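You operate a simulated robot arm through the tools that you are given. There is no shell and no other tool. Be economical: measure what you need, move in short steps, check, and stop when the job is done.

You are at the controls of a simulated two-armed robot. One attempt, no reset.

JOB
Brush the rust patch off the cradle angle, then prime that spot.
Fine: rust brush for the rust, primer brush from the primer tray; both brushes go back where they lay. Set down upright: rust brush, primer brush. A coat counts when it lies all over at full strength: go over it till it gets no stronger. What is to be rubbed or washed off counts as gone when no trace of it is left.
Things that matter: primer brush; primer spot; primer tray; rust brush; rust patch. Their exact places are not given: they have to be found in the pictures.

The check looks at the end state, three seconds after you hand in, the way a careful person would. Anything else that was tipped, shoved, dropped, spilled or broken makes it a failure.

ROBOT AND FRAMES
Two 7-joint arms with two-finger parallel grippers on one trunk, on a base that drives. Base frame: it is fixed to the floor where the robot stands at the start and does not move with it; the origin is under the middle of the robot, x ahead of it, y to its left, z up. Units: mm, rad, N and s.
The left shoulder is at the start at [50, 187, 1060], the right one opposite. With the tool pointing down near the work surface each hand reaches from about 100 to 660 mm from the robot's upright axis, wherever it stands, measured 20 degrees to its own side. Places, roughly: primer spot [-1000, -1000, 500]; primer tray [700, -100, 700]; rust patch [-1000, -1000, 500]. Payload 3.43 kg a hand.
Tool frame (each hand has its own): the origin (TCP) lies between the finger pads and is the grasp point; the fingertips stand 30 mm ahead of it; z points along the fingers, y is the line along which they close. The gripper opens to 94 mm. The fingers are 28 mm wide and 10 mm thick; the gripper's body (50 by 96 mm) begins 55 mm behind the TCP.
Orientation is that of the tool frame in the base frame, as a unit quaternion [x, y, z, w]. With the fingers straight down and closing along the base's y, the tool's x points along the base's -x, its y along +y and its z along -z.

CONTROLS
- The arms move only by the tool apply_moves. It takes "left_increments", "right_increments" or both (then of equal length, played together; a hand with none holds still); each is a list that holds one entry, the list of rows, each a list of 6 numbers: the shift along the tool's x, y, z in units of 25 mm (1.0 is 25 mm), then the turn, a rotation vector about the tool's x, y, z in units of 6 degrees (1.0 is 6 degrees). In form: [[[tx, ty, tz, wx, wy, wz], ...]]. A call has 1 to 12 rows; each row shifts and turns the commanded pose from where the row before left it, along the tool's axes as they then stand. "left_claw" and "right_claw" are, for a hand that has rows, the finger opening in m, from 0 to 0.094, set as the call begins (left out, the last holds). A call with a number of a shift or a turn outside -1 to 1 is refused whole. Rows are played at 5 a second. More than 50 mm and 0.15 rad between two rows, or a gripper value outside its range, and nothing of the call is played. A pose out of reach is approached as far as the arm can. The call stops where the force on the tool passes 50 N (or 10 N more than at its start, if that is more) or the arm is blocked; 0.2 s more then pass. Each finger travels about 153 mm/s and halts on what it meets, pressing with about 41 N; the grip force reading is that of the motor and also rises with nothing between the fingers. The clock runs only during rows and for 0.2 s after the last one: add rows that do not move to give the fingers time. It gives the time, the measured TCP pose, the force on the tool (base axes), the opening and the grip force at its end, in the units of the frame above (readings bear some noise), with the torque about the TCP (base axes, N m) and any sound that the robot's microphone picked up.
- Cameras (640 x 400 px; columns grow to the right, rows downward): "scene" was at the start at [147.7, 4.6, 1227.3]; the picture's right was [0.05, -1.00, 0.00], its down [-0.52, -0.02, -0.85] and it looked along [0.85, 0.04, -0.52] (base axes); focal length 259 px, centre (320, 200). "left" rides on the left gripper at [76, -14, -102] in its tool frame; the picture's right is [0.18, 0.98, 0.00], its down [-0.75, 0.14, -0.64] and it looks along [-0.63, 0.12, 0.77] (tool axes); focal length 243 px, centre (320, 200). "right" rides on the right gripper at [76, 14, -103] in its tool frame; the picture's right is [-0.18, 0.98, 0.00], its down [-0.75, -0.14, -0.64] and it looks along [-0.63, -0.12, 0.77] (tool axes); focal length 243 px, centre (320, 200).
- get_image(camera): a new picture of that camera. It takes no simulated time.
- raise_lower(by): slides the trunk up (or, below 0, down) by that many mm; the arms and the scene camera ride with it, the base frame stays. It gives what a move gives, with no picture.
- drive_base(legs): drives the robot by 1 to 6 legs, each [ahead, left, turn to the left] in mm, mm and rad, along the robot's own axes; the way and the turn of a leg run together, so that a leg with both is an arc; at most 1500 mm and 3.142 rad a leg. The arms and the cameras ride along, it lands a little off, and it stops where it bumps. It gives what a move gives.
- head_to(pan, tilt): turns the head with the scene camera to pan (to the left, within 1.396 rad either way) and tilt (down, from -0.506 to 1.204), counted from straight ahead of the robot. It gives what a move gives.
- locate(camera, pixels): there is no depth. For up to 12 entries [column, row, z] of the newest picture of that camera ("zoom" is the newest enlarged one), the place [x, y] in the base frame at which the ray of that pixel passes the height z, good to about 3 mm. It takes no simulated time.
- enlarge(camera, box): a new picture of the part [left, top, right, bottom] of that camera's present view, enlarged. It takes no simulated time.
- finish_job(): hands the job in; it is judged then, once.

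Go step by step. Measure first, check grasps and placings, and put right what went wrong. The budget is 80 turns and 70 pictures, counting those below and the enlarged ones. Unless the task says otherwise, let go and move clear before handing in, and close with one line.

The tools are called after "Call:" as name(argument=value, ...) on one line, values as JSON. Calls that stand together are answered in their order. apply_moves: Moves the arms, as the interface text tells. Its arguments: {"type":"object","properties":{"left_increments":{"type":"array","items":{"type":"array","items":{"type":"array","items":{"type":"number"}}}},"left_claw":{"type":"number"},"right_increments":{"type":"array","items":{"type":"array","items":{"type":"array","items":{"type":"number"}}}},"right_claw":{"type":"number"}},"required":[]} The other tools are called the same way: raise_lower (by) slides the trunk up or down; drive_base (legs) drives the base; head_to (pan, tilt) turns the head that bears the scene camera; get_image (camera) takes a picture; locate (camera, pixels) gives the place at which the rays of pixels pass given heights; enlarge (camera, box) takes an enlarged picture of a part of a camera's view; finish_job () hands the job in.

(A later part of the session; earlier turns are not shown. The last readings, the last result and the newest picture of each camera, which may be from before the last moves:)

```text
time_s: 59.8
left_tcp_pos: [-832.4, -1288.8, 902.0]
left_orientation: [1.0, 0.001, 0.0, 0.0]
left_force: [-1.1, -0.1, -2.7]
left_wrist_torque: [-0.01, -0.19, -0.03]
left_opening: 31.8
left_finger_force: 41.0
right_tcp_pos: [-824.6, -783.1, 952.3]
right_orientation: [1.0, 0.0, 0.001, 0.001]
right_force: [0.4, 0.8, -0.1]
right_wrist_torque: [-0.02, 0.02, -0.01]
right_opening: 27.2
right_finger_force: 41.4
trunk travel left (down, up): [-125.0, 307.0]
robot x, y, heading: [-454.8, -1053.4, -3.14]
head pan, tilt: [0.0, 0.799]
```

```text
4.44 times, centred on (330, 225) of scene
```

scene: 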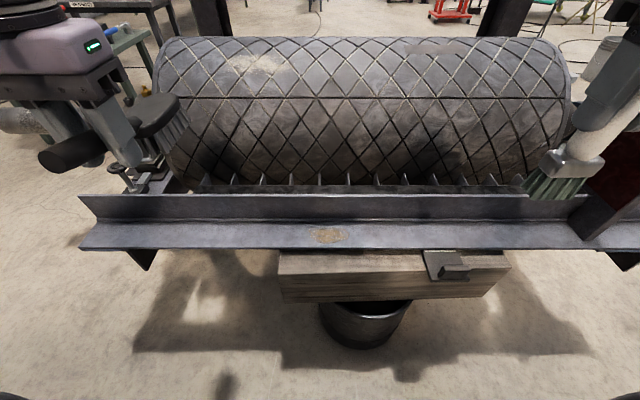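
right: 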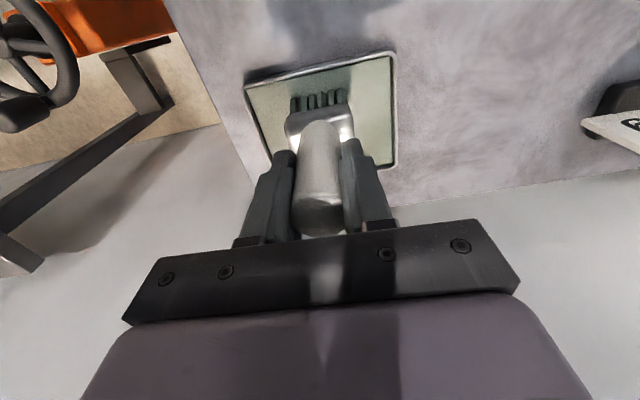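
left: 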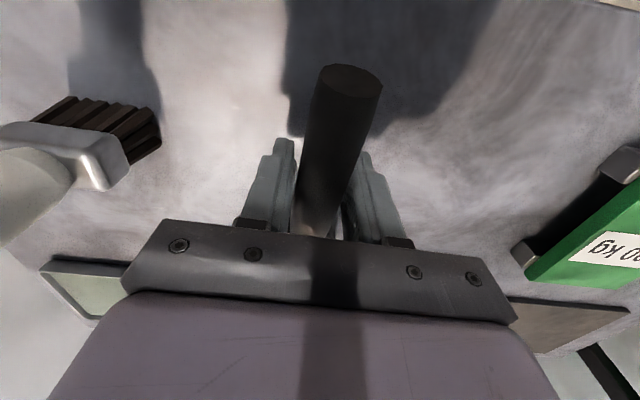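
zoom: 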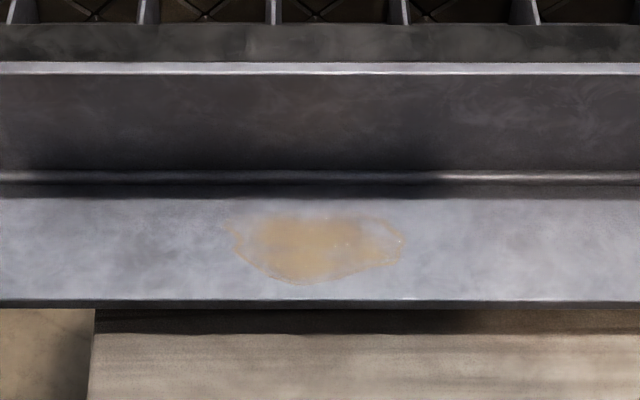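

Surface z≈510. I'll bring the rust brush over the left end of the patch at z≈627, about 60 mm above contact.

Call:
apply_moves(left_increments=[[[-0.28, -0.9, 1, 0, 0, 0], [-0.28, -0.9, 1, 0, 0, 0], [-0.28, -0.9, 1, 0, 0, 0], [-0.28, -0.9, 1, 0, 0, 0], [-0.28, -0.9, 1, 0, 0, 0], [-0.28, -0.9, 1, 0, 0, 0], [-0.28, -0.9, 1, 0, 0, 0], [-0.28, -0.9, 1, 0, 0, 0], [0, 0, 1, 0, 0, 0], [0, 0, 1, 0, 0, 0], [0, 0, 1, 0, 0, 0]]])

Call:
enlarge(camera="scene", box=[220, 150, 420, 275])

Call:
get_image(camera="left")

```text
time_s: 62.2
left_tcp_pos: [-888.5, -1107.9, 628.3]
left_orientation: [1.0, 0.0, 0.0, 0.0]
left_force: [-0.3, 0.2, -1.7]
left_wrist_torque: [-0.01, -0.18, 0.02]
left_opening: 32.0
left_finger_force: 40.9
right_tcp_pos: [-825.3, -783.5, 952.3]
right_orientation: [1.0, 0.0, 0.0, 0.001]
right_force: [-0.6, 0.2, -1.3]
right_wrist_torque: [-0.02, -0.02, 0.01]
right_opening: 27.1
right_finger_force: 41.3
trunk travel left (down, up): [-125.0, 307.0]
robot x, y, heading: [-458.5, -1054.2, -3.141]
head pan, tilt: [0.0, 0.799]
```

```text
3.20 times, centred on (320, 212) of scene
```

zoom: 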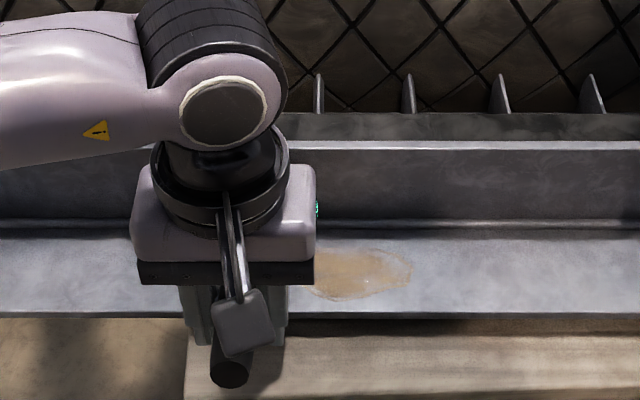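

```text
37 pictures are left
```

left: 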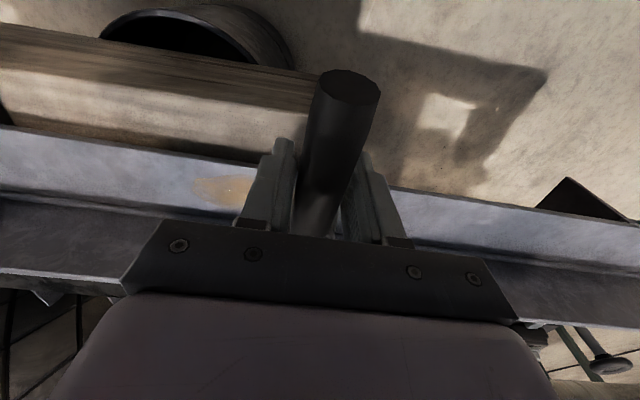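

Lined up with the patch's left end. I'll descend, gently for the last few millimetres.

Call:
apply_moves(left_increments=[[[0, 0, 1, 0, 0, 0], [0, 0, 0.9, 0, 0, 0], [0, 0, 0.3, 0, 0, 0], [0, 0, 0.12, 0, 0, 0], [0, 0, 0.12, 0, 0, 0], [0, 0, 0.12, 0, 0, 0]]])

```text
time_s: 63.6
left_tcp_pos: [-888.9, -1107.3, 564.9]
left_orientation: [1.0, 0.001, -0.002, -0.001]
left_force: [3.0, -1.2, 6.9]
left_wrist_torque: [-0.09, 0.99, 0.14]
left_opening: 32.0
left_finger_force: 41.0
right_tcp_pos: [-825.3, -782.6, 952.4]
right_orientation: [1.0, 0.0, 0.0, 0.001]
right_force: [0.2, -0.8, -0.8]
right_wrist_torque: [-0.03, -0.03, 0.0]
right_opening: 26.9
right_finger_force: 40.9
trunk travel left (down, up): [-125.0, 307.0]
robot x, y, heading: [-457.7, -1055.8, -3.14]
head pan, tilt: [0.0, 0.799]
```

Contact at z≈565 with about 9 N. I'll press slightly more and stroke along the flange across the patch and back.

Call:
apply_moves(left_increments=[[[0, 0, 0.06, 0, 0, 0], [0, -0.9, 0, 0, 0, 0], [0, -0.9, 0, 0, 0, 0], [0, -0.9, 0, 0, 0, 0], [0, -0.9, 0, 0, 0, 0], [0, -0.9, 0, 0, 0, 0], [0, -0.9, 0, 0, 0, 0]]])

Call:
enlarge(camera="scene", box=[220, 150, 420, 275])

```text
time_s: 65.2
left_tcp_pos: [-888.7, -974.3, 562.4]
left_orientation: [1.0, 0.0, 0.0, 0.0]
left_force: [1.8, -1.1, 7.1]
left_wrist_torque: [-0.14, 0.51, 0.16]
left_opening: 32.1
left_finger_force: 41.3
right_tcp_pos: [-824.2, -781.7, 952.8]
right_orientation: [1.0, 0.0, 0.0, 0.001]
right_force: [0.5, 0.5, -0.7]
right_wrist_torque: [0.0, -0.01, -0.02]
right_opening: 27.0
right_finger_force: 40.9
trunk travel left (down, up): [-125.0, 307.0]
robot x, y, heading: [-458.5, -1055.4, -3.138]
head pan, tilt: [0.0, 0.799]
```

```text
3.20 times, centred on (320, 212) of scene
```

zoom: 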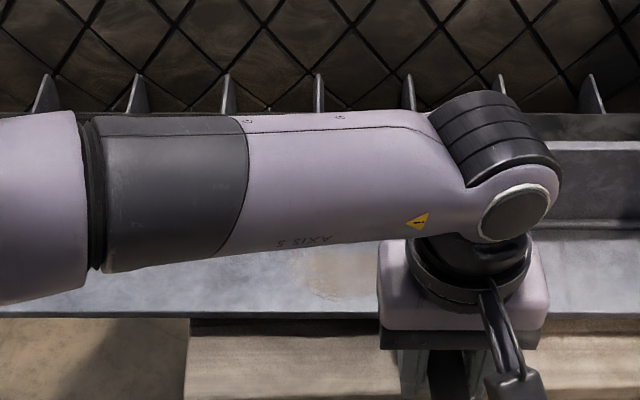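

The patch faded noticeably after one stroke. I'll go on with several more strokes, shifting slightly across.

Call:
apply_moves(left_increments=[[[-0.16, 0.45, 0, 0, 0, 0], [0, 0.9, 0, 0, 0, 0], [0, 0.9, 0, 0, 0, 0], [0, 0.9, 0, 0, 0, 0], [0, 0.9, 0, 0, 0, 0], [0, 0.9, 0, 0, 0, 0], [0.32, 0.45, 0, 0, 0, 0], [0, -0.9, 0, 0, 0, 0], [0, -0.9, 0, 0, 0, 0], [0, -0.9, 0, 0, 0, 0], [0, -0.9, 0, 0, 0, 0], [0, -0.9, 0, 0, 0, 0]]])

Call:
apply_moves(left_increments=[[[-0.3, -0.9, 0, 0, 0, 0], [0, 0.9, 0, 0, 0, 0], [0, 0.9, 0, 0, 0, 0], [0, 0.9, 0, 0, 0, 0], [0, 0.9, 0, 0, 0, 0], [0, 0.9, 0, 0, 0, 0], [0.15, 0.9, 0, 0, 0, 0], [0, -0.9, 0, 0, 0, 0], [0, -0.9, 0, 0, 0, 0], [0, -0.9, 0, 0, 0, 0], [0, -0.9, 0, 0, 0, 0], [0, -0.9, 0, 0, 0, 0]]])

Call:
apply_moves(left_increments=[[[0, -0.9, 0, 0, 0, 0], [0, 0.9, 0, 0, 0, 0], [0, 0.9, 0, 0, 0, 0], [0, 0.9, 0, 0, 0, 0], [0, 0.9, 0, 0, 0, 0], [0, 0.9, 0, 0, 0, 0], [0, 0.9, 0, 0, 0, 0], [0, 0, -1, 0, 0, 0], [0, 1, -1, 0, 0, 0], [0, 1, -1, 0, 0, 0], [0, 1, -1, 0, 0, 0], [0, 1, -1, 0, 0, 0]]])

Call:
enlarge(camera="scene", box=[260, 190, 400, 270])

```text
time_s: 67.8
left_tcp_pos: [-885.0, -995.3, 561.6]
left_orientation: [1.0, 0.0, -0.001, 0.0]
left_force: [1.0, -0.5, 8.4]
left_wrist_torque: [-0.12, 0.6, 0.13]
left_opening: 32.3
left_finger_force: 41.2
right_tcp_pos: [-825.4, -781.9, 952.3]
right_orientation: [1.0, 0.0, 0.001, 0.001]
right_force: [-0.2, 0.0, -1.4]
right_wrist_torque: [0.0, 0.0, 0.01]
right_opening: 27.1
right_finger_force: 40.5
trunk travel left (down, up): [-125.0, 307.0]
robot x, y, heading: [-458.8, -1055.7, -3.143]
head pan, tilt: [0.0, 0.799]
```

```text
time_s: 70.4
left_tcp_pos: [-887.4, -994.9, 561.5]
left_orientation: [1.0, 0.002, 0.0, 0.0]
left_force: [0.2, -0.2, -2.3]
left_wrist_torque: [-0.01, -0.19, 0.0]
left_opening: 31.7
left_finger_force: 41.1
right_tcp_pos: [-825.5, -782.2, 952.4]
right_orientation: [1.0, 0.0, -0.001, 0.002]
right_force: [0.1, -0.5, -1.2]
right_wrist_torque: [0.01, -0.01, 0.01]
right_opening: 27.1
right_finger_force: 41.1
trunk travel left (down, up): [-125.0, 307.0]
robot x, y, heading: [-455.3, -1054.3, -3.143]
head pan, tilt: [0.0, 0.799]
```

```text
time_s: 73.0
left_tcp_pos: [-890.4, -1208.4, 683.5]
left_orientation: [1.0, 0.001, 0.0, 0.0]
left_force: [0.8, 1.0, -1.4]
left_wrist_torque: [0.01, -0.2, 0.0]
left_opening: 32.1
left_finger_force: 40.8
right_tcp_pos: [-824.9, -783.6, 952.7]
right_orientation: [1.0, 0.0, -0.001, 0.001]
right_force: [0.9, -0.2, -0.3]
right_wrist_torque: [0.0, -0.01, 0.02]
right_opening: 26.9
right_finger_force: 41.0
trunk travel left (down, up): [-125.0, 307.0]
robot x, y, heading: [-461.2, -1054.9, -3.145]
head pan, tilt: [0.0, 0.799]
```

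```text
4.57 times, centred on (330, 230) of scene
```

zoom: 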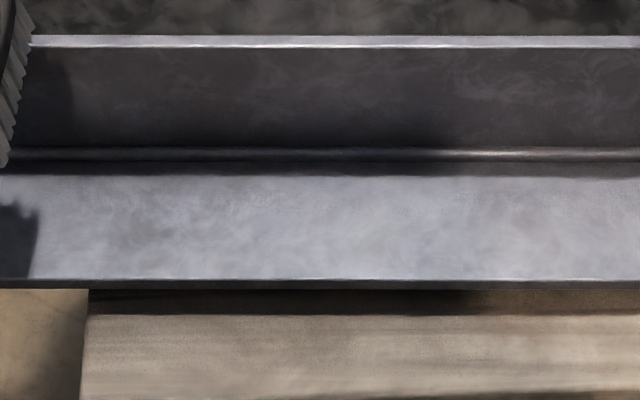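

The rust looks gone, but the contact force vanished in the second set, so the brush may have shifted in the grip. I'll inspect both the flange up close and the brush.

Call:
enlarge(camera="scene", box=[290, 215, 370, 255])

Call:
get_image(camera="left")

Call:
get_image(camera="scene")

```text
8.00 times, centred on (330, 235) of scene
```

zoom: 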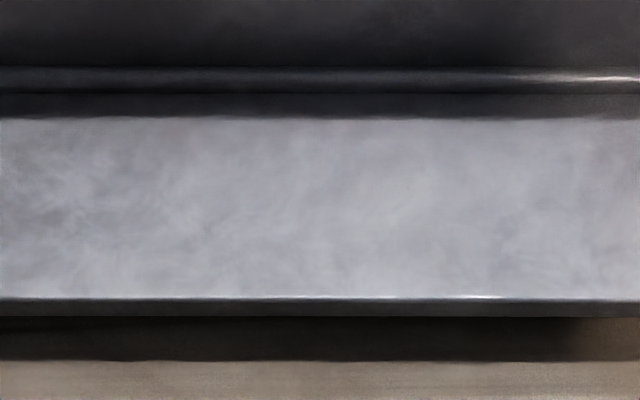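

```text
33 pictures are left
```

left: 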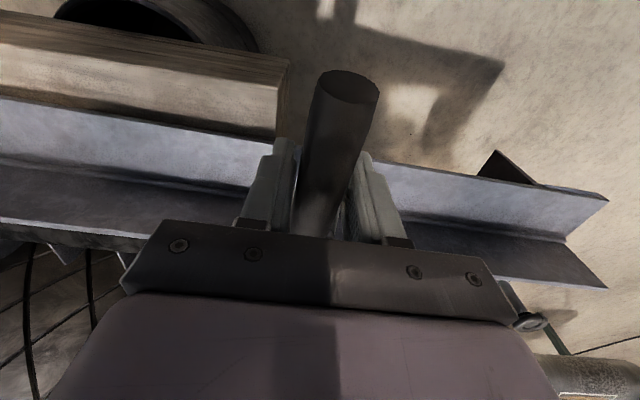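

```text
32 pictures are left
```

scene: 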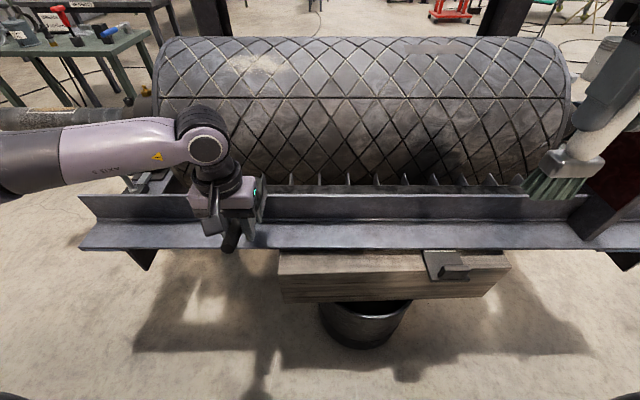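

The handle looks unmoved in the grip and the flange appears clean. I'll do one more confirming pass a few millimetres lower.

Call:
apply_moves(left_increments=[[[0, -1, 1, 0, 0, 0], [0, -1, 1, 0, 0, 0], [0, -1, 1, 0, 0, 0], [0, -0.9, 1, 0, 0, 0], [0, 0, 0.8, 0, 0, 0], [0, 0, 0.1, 0, 0, 0]]])

Call:
apply_moves(left_increments=[[[0, -0.9, 0, 0, 0, 0], [0, -0.9, 0, 0, 0, 0], [0, -0.9, 0, 0, 0, 0], [0, -0.9, 0, 0, 0, 0], [0, -0.9, 0, 0, 0, 0], [0, -0.7, 0, 0, 0, 0], [0, 0.7, 0, 0, 0, 0], [0, 0.9, 0, 0, 0, 0], [0, 0.9, 0, 0, 0, 0], [0, 0.9, 0, 0, 0, 0], [0, 0.9, 0, 0, 0, 0], [0, 0.9, 0, 0, 0, 0]]])

```text
time_s: 74.4
left_tcp_pos: [-888.9, -1112.1, 562.0]
left_orientation: [1.0, 0.001, -0.001, 0.0]
left_force: [0.5, 0.1, -1.1]
left_wrist_torque: [0.0, -0.18, 0.04]
left_opening: 31.9
left_finger_force: 40.7
right_tcp_pos: [-824.5, -782.3, 951.5]
right_orientation: [1.0, 0.0, 0.0, 0.001]
right_force: [0.5, -0.3, -0.3]
right_wrist_torque: [0.02, -0.01, 0.01]
right_opening: 27.1
right_finger_force: 41.0
trunk travel left (down, up): [-125.0, 307.0]
robot x, y, heading: [-458.9, -1060.4, -3.139]
head pan, tilt: [0.0, 0.799]
```

```text
time_s: 77.0
left_tcp_pos: [-889.2, -1111.6, 564.3]
left_orientation: [1.0, 0.0, 0.0, 0.0]
left_force: [-0.2, -0.5, -1.5]
left_wrist_torque: [0.02, -0.19, -0.01]
left_opening: 32.0
left_finger_force: 40.9
right_tcp_pos: [-824.3, -783.0, 951.3]
right_orientation: [1.0, 0.0, 0.0, 0.0]
right_force: [0.0, -0.3, -1.1]
right_wrist_torque: [-0.03, 0.0, 0.03]
right_opening: 27.1
right_finger_force: 41.4
trunk travel left (down, up): [-125.0, 307.0]
robot x, y, heading: [-460.4, -1059.5, -3.148]
head pan, tilt: [0.0, 0.799]
```

No contact at z 562, where I had 9 N before, so the brush may have pitched slightly. I'll probe down gently to find contact.

Call:
apply_moves(left_increments=[[[0, 0, 0.12, 0, 0, 0], [0, 0, 0.12, 0, 0, 0], [0, 0, 0, 0, 0, 0]]])

Call:
enlarge(camera="left", box=[220, 40, 460, 240])

```text
time_s: 77.8
left_tcp_pos: [-888.1, -1111.2, 561.0]
left_orientation: [1.0, 0.001, -0.002, -0.001]
left_force: [4.4, -3.0, 17.5]
left_wrist_torque: [0.0, 1.04, 0.13]
left_opening: 32.2
left_finger_force: 40.9
right_tcp_pos: [-824.2, -783.5, 953.6]
right_orientation: [1.0, -0.001, -0.001, 0.001]
right_force: [0.0, 0.5, -1.6]
right_wrist_torque: [0.03, -0.02, 0.02]
right_opening: 27.1
right_finger_force: 40.8
trunk travel left (down, up): [-125.0, 307.0]
robot x, y, heading: [-460.8, -1057.0, -3.141]
head pan, tilt: [0.0, 0.799]
```

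```text
2.00 times, centred on (340, 140) of left
```

zoom: 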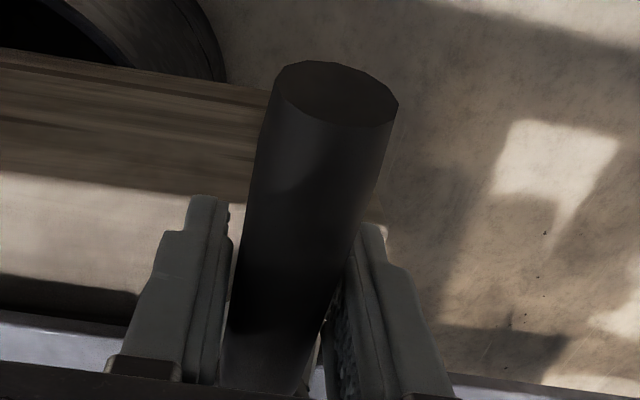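

Contact is back (about 19 N at z 561), so only the height had been marginal. I'll make a final pass there and back, lift clear, and check.

Call:
apply_moves(left_increments=[[[0, -0.9, -0.03, 0, 0, 0], [0, -0.9, 0, 0, 0, 0], [0, -0.9, 0, 0, 0, 0], [0, -0.9, 0, 0, 0, 0], [0, -0.9, 0, 0, 0, 0], [0, -0.9, 0, 0, 0, 0], [0, 0.9, 0, 0, 0, 0], [0, 0.9, 0, 0, 0, 0], [0, 0.9, 0, 0, 0, 0], [0, 0.9, 0, 0, 0, 0], [0, 0.9, 0, 0, 0, 0], [0, 0.9, 0, 0, 0, 0]]])

Call:
apply_moves(left_increments=[[[0, 0, -1, 0, 0, 0], [0, 0, -1, 0, 0, 0], [0, 0, -1, 0, 0, 0], [0, 0, -1, 0, 0, 0], [0.4, 1, -1, 0, 0, 0], [0.4, 1, -1, 0, 0, 0], [0.4, 1, -1, 0, 0, 0], [0.4, 1, -1, 0, 0, 0], [0.4, 1, -1, 0, 0, 0], [0.4, 1, -1, 0, 0, 0], [0, 1, -1, 0, 0, 0], [0, 1, -1, 0, 0, 0]]])

Call:
enlarge(camera="scene", box=[280, 205, 380, 260])

Call:
get_image(camera="scene")

```text
time_s: 80.4
left_tcp_pos: [-887.5, -1110.5, 559.5]
left_orientation: [1.0, 0.001, -0.001, 0.0]
left_force: [-2.6, 1.5, 7.1]
left_wrist_torque: [0.09, 0.51, -0.03]
left_opening: 32.0
left_finger_force: 40.9
right_tcp_pos: [-823.7, -781.7, 952.4]
right_orientation: [1.0, -0.001, 0.0, 0.001]
right_force: [0.3, 0.0, -1.2]
right_wrist_torque: [-0.05, 0.0, 0.03]
right_opening: 26.8
right_finger_force: 41.1
trunk travel left (down, up): [-125.0, 307.0]
robot x, y, heading: [-456.6, -1054.5, -3.14]
head pan, tilt: [0.0, 0.799]
```

```text
time_s: 83.0
left_tcp_pos: [-827.0, -1312.5, 860.4]
left_orientation: [1.0, 0.0, 0.0, 0.0]
left_force: [-0.5, 0.0, -1.5]
left_wrist_torque: [0.03, -0.19, 0.0]
left_opening: 32.1
left_finger_force: 41.4
right_tcp_pos: [-824.7, -783.8, 951.9]
right_orientation: [1.0, 0.0, 0.0, 0.001]
right_force: [-0.4, -0.4, -0.8]
right_wrist_torque: [-0.03, 0.04, 0.01]
right_opening: 26.9
right_finger_force: 40.8
trunk travel left (down, up): [-125.0, 307.0]
robot x, y, heading: [-461.3, -1056.4, -3.137]
head pan, tilt: [0.0, 0.799]
```

```text
6.40 times, centred on (330, 232) of scene
```

zoom: 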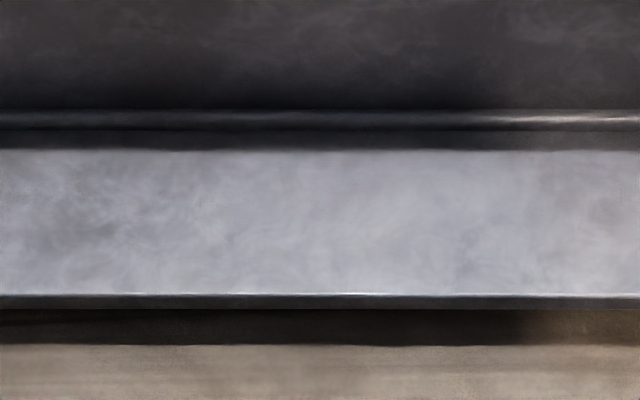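

```text
29 pictures are left
```

scene: 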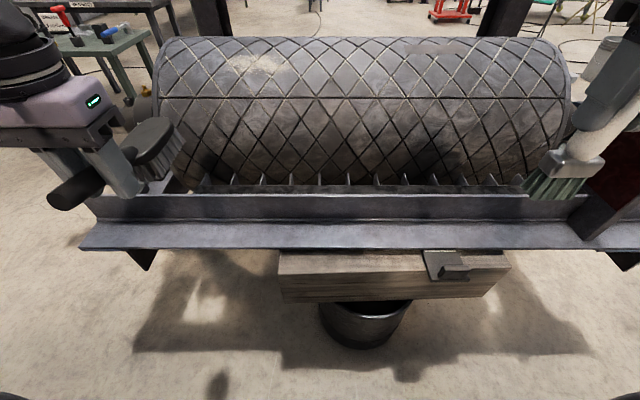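

The flange is clean and only mottled metal remains. Now the primer: I'll bring the right hand over the patch's right end, staying above the flange.

Call:
apply_moves(right_increments=[[[-0.78, 0.9, 0.5, 0, 0, 0], [-0.78, 0.9, 0.5, 0, 0, 0], [-0.78, 0.9, 0.5, 0, 0, 0], [-0.78, 0.9, 0.5, 0, 0, 0], [-0.78, 0.9, 0.5, 0, 0, 0], [-0.78, 0.9, 0.5, 0, 0, 0], [-0.78, 0.9, 0.5, 0, 0, 0], [-0.78, 0.9, 0.5, 0, 0, 0], [-0.78, 0.9, 0.5, 0, 0, 0], [0, 0, 1, 0, 0, 0], [0, 0, 1, 0, 0, 0], [0, 0, 1, 0, 0, 0]]])

Call:
apply_moves(right_increments=[[[0, 0, 1, 0, 0, 0], [0, 0, 1, 0, 0, 0], [0, 0, 1, 0, 0, 0], [0, 0, 1, 0, 0, 0], [0, 0, 0.6, 0, 0, 0]]])

Call:
get_image(camera="right")

```text
time_s: 85.6
left_tcp_pos: [-827.0, -1311.4, 859.8]
left_orientation: [1.0, 0.001, 0.0, -0.001]
left_force: [-0.9, -0.8, -1.9]
left_wrist_torque: [-0.02, -0.15, 0.0]
left_opening: 32.1
left_finger_force: 40.7
right_tcp_pos: [-1000.9, -987.5, 768.0]
right_orientation: [1.0, -0.001, 0.0, 0.0]
right_force: [-0.1, 0.5, -0.7]
right_wrist_torque: [0.01, -0.01, -0.03]
right_opening: 26.9
right_finger_force: 41.2
trunk travel left (down, up): [-125.0, 307.0]
robot x, y, heading: [-455.6, -1055.9, -3.136]
head pan, tilt: [0.0, 0.799]
```

```text
time_s: 86.8
left_tcp_pos: [-827.7, -1311.2, 858.2]
left_orientation: [1.0, 0.001, 0.0, 0.0]
left_force: [0.6, 0.5, -1.5]
left_wrist_torque: [-0.03, -0.19, 0.02]
left_opening: 31.9
left_finger_force: 40.6
right_tcp_pos: [-1000.7, -986.9, 649.2]
right_orientation: [1.0, 0.0, 0.0, 0.0]
right_force: [0.1, 0.5, -1.2]
right_wrist_torque: [0.01, 0.0, -0.02]
right_opening: 26.7
right_finger_force: 40.4
trunk travel left (down, up): [-125.0, 307.0]
robot x, y, heading: [-457.7, -1057.4, -3.137]
head pan, tilt: [0.0, 0.799]
```

```text
28 pictures are left
```

right: 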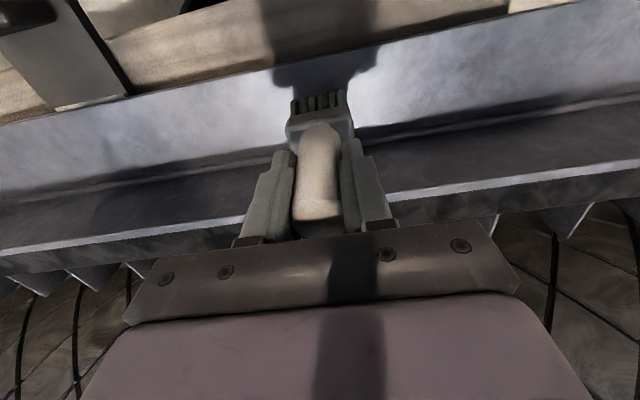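

Brush is over the flange, clear of the upright. I'll lower gently to contact near z≈628.

Call:
apply_moves(right_increments=[[[0, 0, 0.6, 0, 0, 0], [0, 0, 0.12, 0, 0, 0], [0, 0, 0.12, 0, 0, 0], [0, 0, 0.08, 0, 0, 0]]])

```text
time_s: 87.8
left_tcp_pos: [-826.2, -1312.5, 859.4]
left_orientation: [1.0, 0.0, -0.001, 0.001]
left_force: [-0.9, -0.2, -1.5]
left_wrist_torque: [0.0, -0.17, 0.0]
left_opening: 32.0
left_finger_force: 41.2
right_tcp_pos: [-1000.1, -987.7, 625.6]
right_orientation: [1.0, 0.0, 0.001, 0.0]
right_force: [1.1, 0.8, 4.1]
right_wrist_torque: [0.12, -0.03, -0.03]
right_opening: 26.8
right_finger_force: 40.9
trunk travel left (down, up): [-125.0, 307.0]
robot x, y, heading: [-456.4, -1054.2, -3.141]
head pan, tilt: [0.0, 0.799]
```

Contact at z≈625 (about 5 N). I'll press a little more and stroke along the patch in lanes at x -1000, -1012 and -986.

Call:
apply_moves(right_increments=[[[0, 0, 0.08, 0, 0, 0], [0, 0.8, 0, 0, 0, 0], [0, 0.8, 0, 0, 0, 0], [0, 0.8, 0, 0, 0, 0], [0, 0.8, 0, 0, 0, 0], [0, 0.7, 0, 0, 0, 0], [-0.5, 0, 0, 0, 0, 0], [0, -0.8, 0, 0, 0, 0], [0, -0.8, 0, 0, 0, 0], [0, -0.8, 0, 0, 0, 0], [0, -0.8, 0, 0, 0, 0], [0, -0.7, 0, 0, 0, 0]]])

Call:
apply_moves(right_increments=[[[0.6, 0, 0, 0, 0, 0], [0.5, 0, 0, 0, 0, 0], [0, 0.8, 0, 0, 0, 0], [0, 0.8, 0, 0, 0, 0], [0, 0.8, 0, 0, 0, 0], [0, 0.8, 0, 0, 0, 0], [0, 0.7, 0, 0, 0, 0]]])

Call:
enlarge(camera="scene", box=[240, 170, 420, 270])

```text
time_s: 90.4
left_tcp_pos: [-826.3, -1311.2, 859.5]
left_orientation: [1.0, 0.001, 0.0, 0.0]
left_force: [-0.3, -0.1, -1.7]
left_wrist_torque: [-0.03, -0.19, 0.01]
left_opening: 32.0
left_finger_force: 40.9
right_tcp_pos: [-1011.3, -985.5, 625.2]
right_orientation: [1.0, -0.002, 0.001, 0.0]
right_force: [0.3, -1.9, 10.0]
right_wrist_torque: [-0.15, 0.12, -0.01]
right_opening: 26.9
right_finger_force: 40.7
trunk travel left (down, up): [-125.0, 307.0]
robot x, y, heading: [-461.2, -1057.4, -3.137]
head pan, tilt: [0.0, 0.799]
```

```text
time_s: 92.0
left_tcp_pos: [-826.1, -1311.3, 860.5]
left_orientation: [1.0, 0.001, -0.001, 0.0]
left_force: [-0.3, 0.3, -2.5]
left_wrist_torque: [-0.02, -0.2, -0.01]
left_opening: 32.1
left_finger_force: 41.3
right_tcp_pos: [-986.3, -1084.4, 626.4]
right_orientation: [1.0, 0.0, -0.002, 0.0]
right_force: [-1.0, 4.8, 21.7]
right_wrist_torque: [0.39, 0.12, 0.02]
right_opening: 27.0
right_finger_force: 41.3
trunk travel left (down, up): [-125.0, 307.0]
robot x, y, heading: [-460.2, -1056.7, -3.139]
head pan, tilt: [0.0, 0.799]
```

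```text
3.56 times, centred on (330, 220) of scene
```

zoom: 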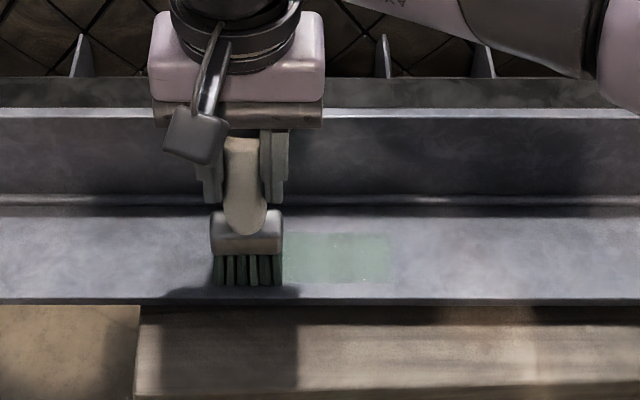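

A pale green coat appears at zoom (285–390, 235–285). I'll keep going over it in lanes to build full strength.

Call:
apply_moves(right_increments=[[[0, -0.8, -0.02, 0, 0, 0], [0, -0.8, 0, 0, 0, 0], [0, -0.8, 0, 0, 0, 0], [0, -0.8, 0, 0, 0, 0], [0, -0.7, 0, 0, 0, 0], [-0.6, 0, 0, 0, 0, 0], [0, 0.8, 0, 0, 0, 0], [0, 0.8, 0, 0, 0, 0], [0, 0.8, 0, 0, 0, 0], [0, 0.8, 0, 0, 0, 0], [0, 0.7, 0, 0, 0, 0], [-0.4, 0, 0, 0, 0, 0]]])

Call:
apply_moves(right_increments=[[[0, -0.8, 0, 0, 0, 0], [0, -0.8, 0, 0, 0, 0], [0, -0.8, 0, 0, 0, 0], [0, -0.8, 0, 0, 0, 0], [0, -0.7, 0, 0, 0, 0], [0.4, 0, 0, 0, 0, 0], [0, 0.8, 0, 0, 0, 0], [0, 0.8, 0, 0, 0, 0], [0, 0.8, 0, 0, 0, 0], [0, 0.8, 0, 0, 0, 0], [0, 0.7, 0, 0, 0, 0], [0.5, 0, 0, 0, 0, 0]]])

Call:
apply_moves(right_increments=[[[0, -0.8, 0, 0, 0, 0], [0, -0.8, 0, 0, 0, 0], [0, -0.8, 0, 0, 0, 0], [0, -0.8, 0, 0, 0, 0], [0, -0.7, 0, 0, 0, 0], [0, 0, -0.8, 0, 0, 0], [0, -1, -1, 0, 0, 0], [0, -1, -1, 0, 0, 0], [0, -1, -1, 0, 0, 0]]])

Call:
enlarge(camera="scene", box=[270, 195, 390, 265])

```text
time_s: 94.6
left_tcp_pos: [-827.1, -1312.2, 859.5]
left_orientation: [1.0, 0.001, -0.001, 0.0]
left_force: [0.4, -0.5, -0.9]
left_wrist_torque: [0.03, -0.18, 0.0]
left_opening: 31.7
left_finger_force: 40.8
right_tcp_pos: [-1008.3, -1084.5, 626.8]
right_orientation: [1.0, 0.0, 0.0, 0.002]
right_force: [6.1, -1.3, 16.9]
right_wrist_torque: [0.1, -0.56, -0.07]
right_opening: 27.0
right_finger_force: 41.3
trunk travel left (down, up): [-125.0, 307.0]
robot x, y, heading: [-457.8, -1057.6, -3.138]
head pan, tilt: [0.0, 0.799]
```

```text
time_s: 97.2
left_tcp_pos: [-826.3, -1312.4, 860.0]
left_orientation: [1.0, 0.002, -0.001, 0.0]
left_force: [-0.1, -0.3, -2.2]
left_wrist_torque: [-0.01, -0.2, 0.0]
left_opening: 31.8
left_finger_force: 40.5
right_tcp_pos: [-987.8, -1086.3, 626.0]
right_orientation: [1.0, 0.001, -0.002, 0.002]
right_force: [-5.4, -1.0, 15.4]
right_wrist_torque: [0.13, 0.63, 0.14]
right_opening: 27.0
right_finger_force: 40.7
trunk travel left (down, up): [-125.0, 307.0]
robot x, y, heading: [-460.6, -1055.1, -3.143]
head pan, tilt: [0.0, 0.799]
```

```text
time_s: 99.2
left_tcp_pos: [-826.9, -1311.2, 859.1]
left_orientation: [1.0, 0.001, -0.001, 0.001]
left_force: [0.5, -0.1, -2.0]
left_wrist_torque: [0.0, -0.19, 0.0]
left_opening: 32.1
left_finger_force: 40.6
right_tcp_pos: [-989.0, -908.8, 720.3]
right_orientation: [1.0, 0.0, 0.0, 0.0]
right_force: [1.0, -1.2, -1.0]
right_wrist_torque: [0.03, 0.0, 0.01]
right_opening: 27.0
right_finger_force: 41.2
trunk travel left (down, up): [-125.0, 307.0]
robot x, y, heading: [-459.5, -1056.4, -3.141]
head pan, tilt: [0.0, 0.799]
```

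```text
5.33 times, centred on (330, 230) of scene
```

zoom: 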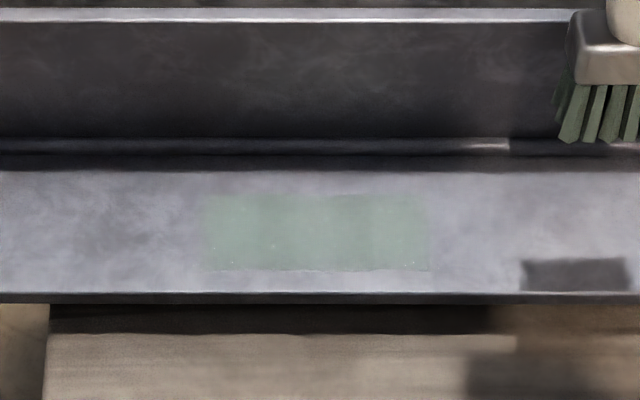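

The spot is a rectangle, zoom (203–428, 193–272), still paler at the ends and edges. I'll locate its corners so the strokes cover it fully.

Call:
locate(camera="zoom", pixels=[[203, 232, 511], [428, 232, 511], [315, 193, 511], [315, 272, 511], [315, 170, 511], [315, 293, 511]])

Call:
apply_moves(right_increments=[[[0, 1, 1, 0, 0, 0], [0, 1, 1, 0, 0, 0], [0, 0.7, 1, 0, 0, 0], [0, 0, 0.84, 0, 0, 0]]])

```text
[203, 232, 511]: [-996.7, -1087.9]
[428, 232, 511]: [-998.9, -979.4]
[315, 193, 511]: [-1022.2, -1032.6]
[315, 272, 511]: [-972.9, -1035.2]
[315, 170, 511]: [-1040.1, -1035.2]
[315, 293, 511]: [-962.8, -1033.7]
```

```text
time_s: 100.2
left_tcp_pos: [-826.2, -1311.2, 859.1]
left_orientation: [1.0, 0.001, 0.0, 0.0]
left_force: [0.1, 0.1, -2.7]
left_wrist_torque: [0.01, -0.19, 0.02]
left_opening: 32.0
left_finger_force: 40.6
right_tcp_pos: [-989.2, -978.0, 625.7]
right_orientation: [1.0, 0.0, 0.0, 0.001]
right_force: [-0.1, -0.2, -1.6]
right_wrist_torque: [0.0, -0.02, 0.02]
right_opening: 27.3
right_finger_force: 41.2
trunk travel left (down, up): [-125.0, 307.0]
robot x, y, heading: [-458.7, -1056.3, -3.135]
head pan, tilt: [0.0, 0.799]
```

Spot spans y -1088…-979 and x -973…-1022. I'll stroke the full length plus a little, over lanes at x≈-984, -998 and -1012.

Call:
apply_moves(right_increments=[[[0.2, 0, 0.1, 0, 0, 0], [0, 0.94, 0, 0, 0, 0], [0, 0.94, 0, 0, 0, 0], [0, 0.94, 0, 0, 0, 0], [0, 0.94, 0, 0, 0, 0], [0, 0.94, 0, 0, 0, 0], [-0.5, 0, 0, 0, 0, 0], [0, -0.94, 0, 0, 0, 0], [0, -0.94, 0, 0, 0, 0], [0, -0.94, 0, 0, 0, 0], [0, -0.94, 0, 0, 0, 0], [0, -0.94, 0, 0, 0, 0]]])

Call:
apply_moves(right_increments=[[[-0.6, 0, 0, 0, 0, 0], [0, 0.94, 0, 0, 0, 0], [0, 0.94, 0, 0, 0, 0], [0, 0.94, 0, 0, 0, 0], [0, 0.94, 0, 0, 0, 0], [0, 0.94, 0, 0, 0, 0], [0.3, 0, 0, 0, 0, 0], [0, -0.94, 0, 0, 0, 0], [0, -0.94, 0, 0, 0, 0], [0, -0.94, 0, 0, 0, 0], [0, -0.94, 0, 0, 0, 0], [0, -0.94, 0, 0, 0, 0]]])

Call:
apply_moves(right_increments=[[[0.6, 0, 0, 0, 0, 0], [0, 0.94, 0, 0, 0, 0], [0, 0.94, 0, 0, 0, 0], [0, 0.94, 0, 0, 0, 0], [0, 0.94, 0, 0, 0, 0], [0, 0.94, 0, 0, 0, 0], [-0.7, 0, 0, 0, 0, 0], [0, -0.94, 0, 0, 0, 0], [0, -0.94, 0, 0, 0, 0], [0, -0.94, 0, 0, 0, 0], [0, -0.94, 0, 0, 0, 0], [0, -0.94, 0, 0, 0, 0]]])

Call:
apply_moves(right_increments=[[[0.4, 0, -0.8, 0, 0, 0], [0, -1, -1, 0, 0, 0], [0, -1, -1, 0, 0, 0], [0, -1, -1, 0, 0, 0]]])

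Call:
enlarge(camera="scene", box=[270, 195, 390, 265])

```text
time_s: 102.8
left_tcp_pos: [-825.6, -1311.4, 859.1]
left_orientation: [1.0, 0.001, -0.001, -0.001]
left_force: [0.9, -0.8, -2.1]
left_wrist_torque: [0.05, -0.17, 0.01]
left_opening: 31.8
left_finger_force: 41.2
right_tcp_pos: [-992.8, -978.1, 623.1]
right_orientation: [1.0, 0.0, 0.0, 0.0]
right_force: [-1.5, -1.7, 12.2]
right_wrist_torque: [-0.03, 0.26, 0.03]
right_opening: 26.9
right_finger_force: 40.9
trunk travel left (down, up): [-125.0, 307.0]
robot x, y, heading: [-460.2, -1056.6, -3.141]
head pan, tilt: [0.0, 0.799]
```

```text
time_s: 105.4
left_tcp_pos: [-825.2, -1312.0, 860.0]
left_orientation: [1.0, 0.002, -0.001, 0.0]
left_force: [-0.4, -0.7, -1.9]
left_wrist_torque: [0.02, -0.21, -0.04]
left_opening: 32.1
left_finger_force: 40.6
right_tcp_pos: [-1001.7, -977.2, 623.1]
right_orientation: [1.0, 0.0, -0.002, 0.001]
right_force: [-0.6, -4.0, 17.1]
right_wrist_torque: [-0.1, 0.37, 0.05]
right_opening: 27.1
right_finger_force: 40.8
trunk travel left (down, up): [-125.0, 307.0]
robot x, y, heading: [-458.9, -1056.0, -3.142]
head pan, tilt: [0.0, 0.799]
```

```text
time_s: 108.0
left_tcp_pos: [-825.8, -1312.0, 858.6]
left_orientation: [1.0, 0.001, -0.001, 0.001]
left_force: [-0.1, 0.1, -2.9]
left_wrist_torque: [0.01, -0.2, 0.03]
left_opening: 32.1
left_finger_force: 40.5
right_tcp_pos: [-1005.5, -977.8, 623.4]
right_orientation: [1.0, 0.0, -0.001, 0.001]
right_force: [0.4, -4.7, 20.7]
right_wrist_torque: [-0.22, 0.33, 0.03]
right_opening: 26.9
right_finger_force: 40.8
trunk travel left (down, up): [-125.0, 307.0]
robot x, y, heading: [-458.9, -1058.2, -3.138]
head pan, tilt: [0.0, 0.799]
```

```text
time_s: 109.0
left_tcp_pos: [-827.6, -1311.8, 859.6]
left_orientation: [1.0, 0.0, 0.0, 0.0]
left_force: [0.2, 0.6, -1.6]
left_wrist_torque: [0.01, -0.2, 0.04]
left_opening: 32.0
left_finger_force: 40.9
right_tcp_pos: [-996.3, -903.4, 717.1]
right_orientation: [1.0, 0.0, 0.0, 0.0]
right_force: [0.2, -0.2, -1.3]
right_wrist_torque: [0.0, -0.02, 0.0]
right_opening: 27.1
right_finger_force: 41.3
trunk travel left (down, up): [-125.0, 307.0]
robot x, y, heading: [-458.5, -1060.3, -3.142]
head pan, tilt: [0.0, 0.799]
```

```text
5.33 times, centred on (330, 230) of scene
```

zoom: 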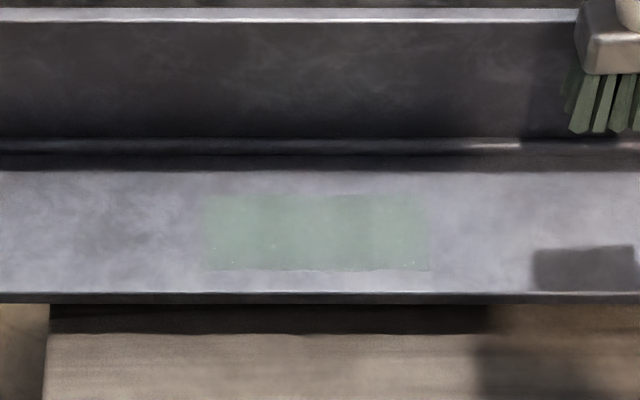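

The coat looks more even; I need to know whether it still gains. I'll take a close view, do another full set, and compare.

Call:
enlarge(camera="scene", box=[296, 220, 364, 260])

Call:
apply_moves(right_increments=[[[0.5, 1, 1, 0, 0, 0], [0, 1, 1, 0, 0, 0], [0, 1, 1, 0, 0, 0], [0, 0, 0.8, 0, 0, 0], [0, 0.94, 0, 0, 0, 0], [0, 0.94, 0, 0, 0, 0], [0, 0.94, 0, 0, 0, 0], [0, 0.94, 0, 0, 0, 0], [0, 0.94, 0, 0, 0, 0]]])

Call:
apply_moves(right_increments=[[[-0.5, 0, 0, 0, 0, 0], [0, -0.94, 0, 0, 0, 0], [0, -0.94, 0, 0, 0, 0], [0, -0.94, 0, 0, 0, 0], [0, -0.94, 0, 0, 0, 0], [0, -0.94, 0, 0, 0, 0], [-0.5, 0, 0, 0, 0, 0], [0, 0.94, 0, 0, 0, 0], [0, 0.94, 0, 0, 0, 0], [0, 0.94, 0, 0, 0, 0], [0, 0.94, 0, 0, 0, 0], [0, 0.94, 0, 0, 0, 0]]])

Call:
apply_moves(right_increments=[[[0, -0.94, 0, 0, 0, 0], [0, -0.94, 0, 0, 0, 0], [0, -0.94, 0, 0, 0, 0], [0, -0.94, 0, 0, 0, 0], [0, -0.94, 0, 0, 0, 0], [0.5, 0, -0.8, 0, 0, 0], [0, -1, -1, 0, 0, 0], [0, -1, -1, 0, 0, 0], [0, -1, -1, 0, 0, 0]]])

Call:
enlarge(camera="scene", box=[296, 220, 364, 260])

```text
9.41 times, centred on (330, 240) of scene
```

zoom: 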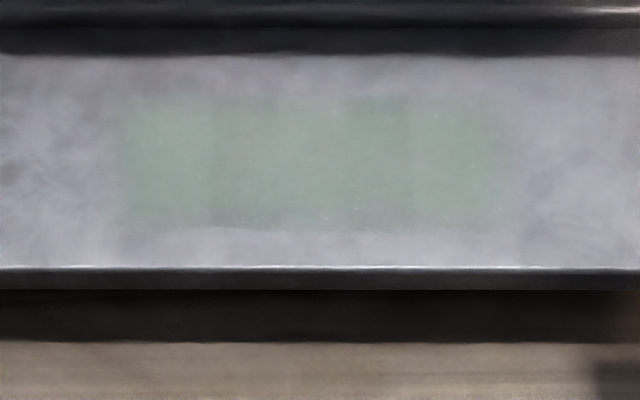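

```text
time_s: 111.0
left_tcp_pos: [-826.9, -1311.7, 859.6]
left_orientation: [1.0, 0.0, -0.001, 0.0]
left_force: [0.0, -0.1, -2.3]
left_wrist_torque: [-0.01, -0.16, -0.02]
left_opening: 32.2
left_finger_force: 40.2
right_tcp_pos: [-982.2, -1097.1, 624.5]
right_orientation: [1.0, 0.0, -0.001, 0.001]
right_force: [-0.7, 1.9, 11.7]
right_wrist_torque: [0.23, 0.1, -0.02]
right_opening: 27.1
right_finger_force: 41.3
trunk travel left (down, up): [-125.0, 307.0]
robot x, y, heading: [-460.5, -1054.6, -3.139]
head pan, tilt: [0.0, 0.799]
```

```text
time_s: 113.6
left_tcp_pos: [-827.1, -1310.9, 859.6]
left_orientation: [1.0, 0.001, 0.0, 0.0]
left_force: [-0.1, -0.7, -0.9]
left_wrist_torque: [0.0, -0.2, 0.01]
left_opening: 32.0
left_finger_force: 40.8
right_tcp_pos: [-1009.1, -1093.8, 622.6]
right_orientation: [1.0, -0.003, 0.001, 0.0]
right_force: [0.6, -0.6, 2.5]
right_wrist_torque: [-0.03, -0.03, -0.01]
right_opening: 27.2
right_finger_force: 41.0
trunk travel left (down, up): [-125.0, 307.0]
robot x, y, heading: [-459.3, -1057.1, -3.141]
head pan, tilt: [0.0, 0.799]
```

```text
time_s: 115.6
left_tcp_pos: [-827.5, -1311.6, 860.0]
left_orientation: [1.0, 0.0, 0.0, 0.0]
left_force: [-0.1, 0.6, -2.4]
left_wrist_torque: [0.02, -0.23, -0.01]
left_opening: 31.7
left_finger_force: 40.7
right_tcp_pos: [-994.4, -901.9, 716.0]
right_orientation: [1.0, -0.001, 0.0, 0.001]
right_force: [-0.5, -0.5, -0.3]
right_wrist_torque: [0.0, -0.01, 0.01]
right_opening: 27.1
right_finger_force: 41.4
trunk travel left (down, up): [-125.0, 307.0]
robot x, y, heading: [-459.3, -1056.3, -3.14]
head pan, tilt: [0.0, 0.799]
```

```text
9.41 times, centred on (330, 240) of scene
```

zoom: 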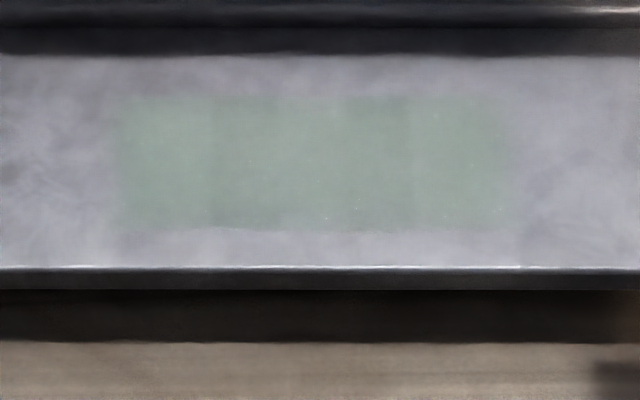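

The ends (left of 213, right of 413) look a bit stronger than the middle, since the brush dwelt there at turns. So I'll scrub crosswise through the middle and see if it gains.

Call:
apply_moves(right_increments=[[[0.5, 1, 1, 0, 0, 0], [0, 1, 1, 0, 0, 0], [0, 1, 1, 0, 0, 0], [0, 1, 0.86, 0, 0, 0], [-1, 0.3, 0, 0, 0, 0], [1, 0.3, 0, 0, 0, 0], [-1, 0.3, 0, 0, 0, 0], [1, 0.3, 0, 0, 0, 0], [-1, 0.3, 0, 0, 0, 0], [1, 0.3, 0, 0, 0, 0], [-1, 0.3, 0, 0, 0, 0], [1, 0.3, 0, 0, 0, 0]]])

Call:
apply_moves(right_increments=[[[-1, -0.3, 0, 0, 0, 0], [1, -0.3, 0, 0, 0, 0], [-1, -0.3, 0, 0, 0, 0], [1, -0.3, 0, 0, 0, 0], [-1, -0.3, 0, 0, 0, 0], [1, -0.3, 0, 0, 0, 0], [-1, 0.4, 0, 0, 0, 0], [1, 0.4, 0, 0, 0, 0], [-1, 0.4, 0, 0, 0, 0], [1, 0.4, 0, 0, 0, 0], [-1, 0.4, 0, 0, 0, 0], [1, 0.4, 0, 0, 0, 0]]])

Call:
apply_moves(right_increments=[[[-0.5, -0.6, 0, 0, 0, 0], [0, -0.6, 0, 0, 0, 0], [0, -0.6, 0, 0, 0, 0], [0, -0.6, 0, 0, 0, 0], [0, -0.6, 0, 0, 0, 0], [0, -0.6, 0, 0, 0, 0], [0, -0.6, 0, 0, 0, 0], [0, 0, -0.8, 0, 0, 0], [0, -1, -1, 0, 0, 0], [0, -1, -1, 0, 0, 0], [0, -1, -1, 0, 0, 0]]])

Call:
enlarge(camera="scene", box=[296, 220, 364, 260])

```text
time_s: 118.2
left_tcp_pos: [-826.9, -1312.2, 860.0]
left_orientation: [1.0, 0.001, -0.001, 0.0]
left_force: [-1.1, -0.1, -1.4]
left_wrist_torque: [0.01, -0.18, -0.02]
left_opening: 31.7
left_finger_force: 41.4
right_tcp_pos: [-984.7, -1061.8, 622.1]
right_orientation: [1.0, -0.002, -0.002, 0.001]
right_force: [-5.9, 1.9, 17.6]
right_wrist_torque: [0.16, 0.92, -0.02]
right_opening: 27.5
right_finger_force: 40.9
trunk travel left (down, up): [-125.0, 307.0]
robot x, y, heading: [-457.2, -1060.6, -3.141]
head pan, tilt: [0.0, 0.799]
```

```text
time_s: 120.8
left_tcp_pos: [-827.8, -1312.1, 859.2]
left_orientation: [1.0, 0.001, -0.001, 0.0]
left_force: [-0.1, 0.3, -2.0]
left_wrist_torque: [0.02, -0.19, -0.03]
left_opening: 32.2
left_finger_force: 40.7
right_tcp_pos: [-982.2, -1078.7, 621.7]
right_orientation: [1.0, 0.0, -0.001, 0.001]
right_force: [-3.5, 1.1, 11.0]
right_wrist_torque: [0.14, 0.57, 0.0]
right_opening: 27.0
right_finger_force: 41.1
trunk travel left (down, up): [-125.0, 307.0]
robot x, y, heading: [-461.8, -1055.5, -3.137]
head pan, tilt: [0.0, 0.799]
```

```text
time_s: 123.2
left_tcp_pos: [-826.7, -1311.9, 859.4]
left_orientation: [1.0, 0.001, -0.001, 0.0]
left_force: [-0.3, -0.6, -1.8]
left_wrist_torque: [0.01, -0.21, 0.0]
left_opening: 31.9
left_finger_force: 40.9
right_tcp_pos: [-996.1, -896.4, 714.0]
right_orientation: [1.0, 0.0, 0.001, 0.001]
right_force: [0.3, 1.0, -0.2]
right_wrist_torque: [-0.03, 0.04, 0.0]
right_opening: 27.0
right_finger_force: 41.4
trunk travel left (down, up): [-125.0, 307.0]
robot x, y, heading: [-460.3, -1055.7, -3.145]
head pan, tilt: [0.0, 0.799]
```

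```text
9.41 times, centred on (330, 240) of scene
```

zoom: 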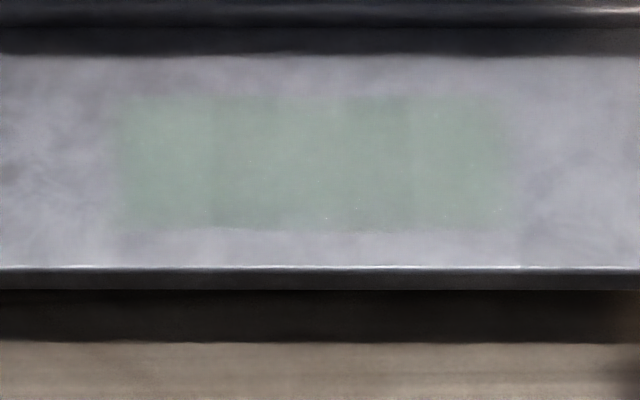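

No further gain, yet the end columns differ from the middle along straight boundaries. The brush is probably spent, so I'll put the rust brush back and reload. First I'll raise and retract, then drive back to the table.

Call:
apply_moves(right_increments=[[[0, 0, -1, 0, 0, 0], [0, 0, -1, 0, 0, 0], [0.7, -0.3, -1, 0, 0, 0], [0.7, -0.3, -1, 0, 0, 0], [0.7, -0.3, -1, 0, 0, 0], [0.7, -0.3, -1, 0, 0, 0], [0.7, -0.3, -1, 0, 0, 0], [0.7, -0.3, -1, 0, 0, 0], [0.7, -0.3, -1, 0, 0, 0], [0.7, -0.3, -1, 0, 0, 0]]])

Call:
raise_lower(by=150)

Call:
drive_base(legs=[[-245, -1056, 0], [0, 0, 1.56], [0, 0, 1.56]])

Call:
get_image(camera="scene")

```text
time_s: 125.4
left_tcp_pos: [-827.1, -1312.3, 859.5]
left_orientation: [1.0, 0.001, -0.001, 0.0]
left_force: [-0.6, -0.5, -3.2]
left_wrist_torque: [-0.02, -0.2, 0.01]
left_opening: 32.0
left_finger_force: 41.4
right_tcp_pos: [-852.7, -837.3, 966.5]
right_orientation: [1.0, 0.0, 0.0, 0.001]
right_force: [0.3, 0.5, -0.6]
right_wrist_torque: [0.06, 0.0, 0.0]
right_opening: 26.8
right_finger_force: 41.3
trunk travel left (down, up): [-125.0, 307.0]
robot x, y, heading: [-456.4, -1053.5, -3.137]
head pan, tilt: [0.0, 0.799]
```

```text
time_s: 127.1
left_tcp_pos: [-827.0, -1311.6, 1009.7]
left_orientation: [1.0, 0.001, 0.0, 0.0]
left_force: [0.0, 0.4, -1.8]
left_wrist_torque: [0.01, -0.17, -0.01]
left_opening: 32.1
left_finger_force: 41.3
right_tcp_pos: [-853.0, -836.2, 1116.2]
right_orientation: [1.0, -0.001, 0.0, 0.001]
right_force: [0.0, 0.5, -0.9]
right_wrist_torque: [-0.01, -0.02, -0.02]
right_opening: 27.0
right_finger_force: 41.2
trunk travel left (down, up): [-275.0, 157.0]
robot x, y, heading: [-460.1, -1056.7, -3.135]
head pan, tilt: [0.0, 0.799]
```

```text
time_s: 144.1
left_tcp_pos: [166.9, 215.6, 1009.1]
left_orientation: [0.019, 1.0, 0.0, 0.0]
left_force: [0.1, 0.0, -2.0]
left_wrist_torque: [0.01, 0.17, 0.01]
left_opening: 32.1
left_finger_force: 40.8
right_tcp_pos: [172.7, -259.3, 1116.9]
right_orientation: [0.021, 1.0, 0.001, -0.001]
right_force: [-0.3, 0.6, -0.4]
right_wrist_torque: [-0.01, -0.03, 0.02]
right_opening: 27.2
right_finger_force: 41.1
trunk travel left (down, up): [-275.0, 157.0]
robot x, y, heading: [-212.4, -27.5, -0.033]
head pan, tilt: [0.0, 0.799]
```

```text
21 pictures are left
```

scene: 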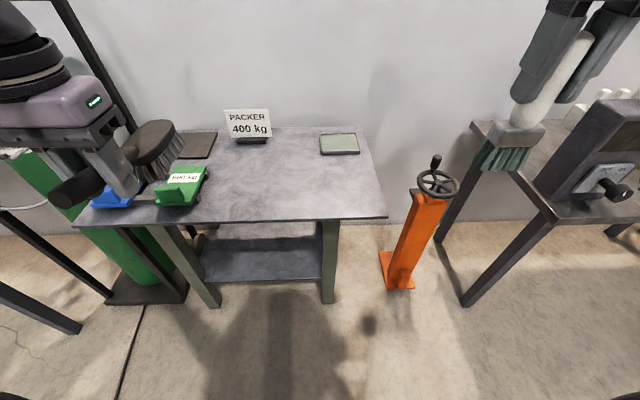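

The table is undisturbed. I'll drive in to the tray position (x≈50).

Call:
drive_base(legs=[[261, 36, 0.013]])

Call:
apply_moves(left_increments=[[[0, 0, 0, 0, 0, 0]]])

```text
time_s: 145.9
left_tcp_pos: [419.0, 252.9, 1009.3]
left_orientation: [0.009, 1.0, 0.0, 0.0]
left_force: [0.1, -0.1, -1.3]
left_wrist_torque: [0.04, 0.2, -0.02]
left_opening: 32.0
left_finger_force: 40.8
right_tcp_pos: [436.6, -223.1, 1116.4]
right_orientation: [0.01, 1.0, 0.001, 0.0]
right_force: [0.6, 0.1, -0.4]
right_wrist_torque: [0.0, 0.03, -0.03]
right_opening: 27.1
right_finger_force: 40.4
trunk travel left (down, up): [-275.0, 157.0]
robot x, y, heading: [45.8, 4.9, -0.02]
head pan, tilt: [0.0, 0.799]
```

```text
time_s: 146.3
left_tcp_pos: [418.7, 251.3, 1009.0]
left_orientation: [0.01, 1.0, 0.0, 0.001]
left_force: [0.6, 0.4, -1.6]
left_wrist_torque: [0.03, 0.19, 0.01]
left_opening: 32.1
left_finger_force: 40.7
right_tcp_pos: [436.1, -223.1, 1115.5]
right_orientation: [0.01, 1.0, 0.001, 0.0]
right_force: [-0.3, -0.5, -0.1]
right_wrist_torque: [-0.01, -0.01, 0.02]
right_opening: 27.1
right_finger_force: 41.4
trunk travel left (down, up): [-275.0, 157.0]
robot x, y, heading: [49.9, 3.1, -0.017]
head pan, tilt: [0.0, 0.799]
```

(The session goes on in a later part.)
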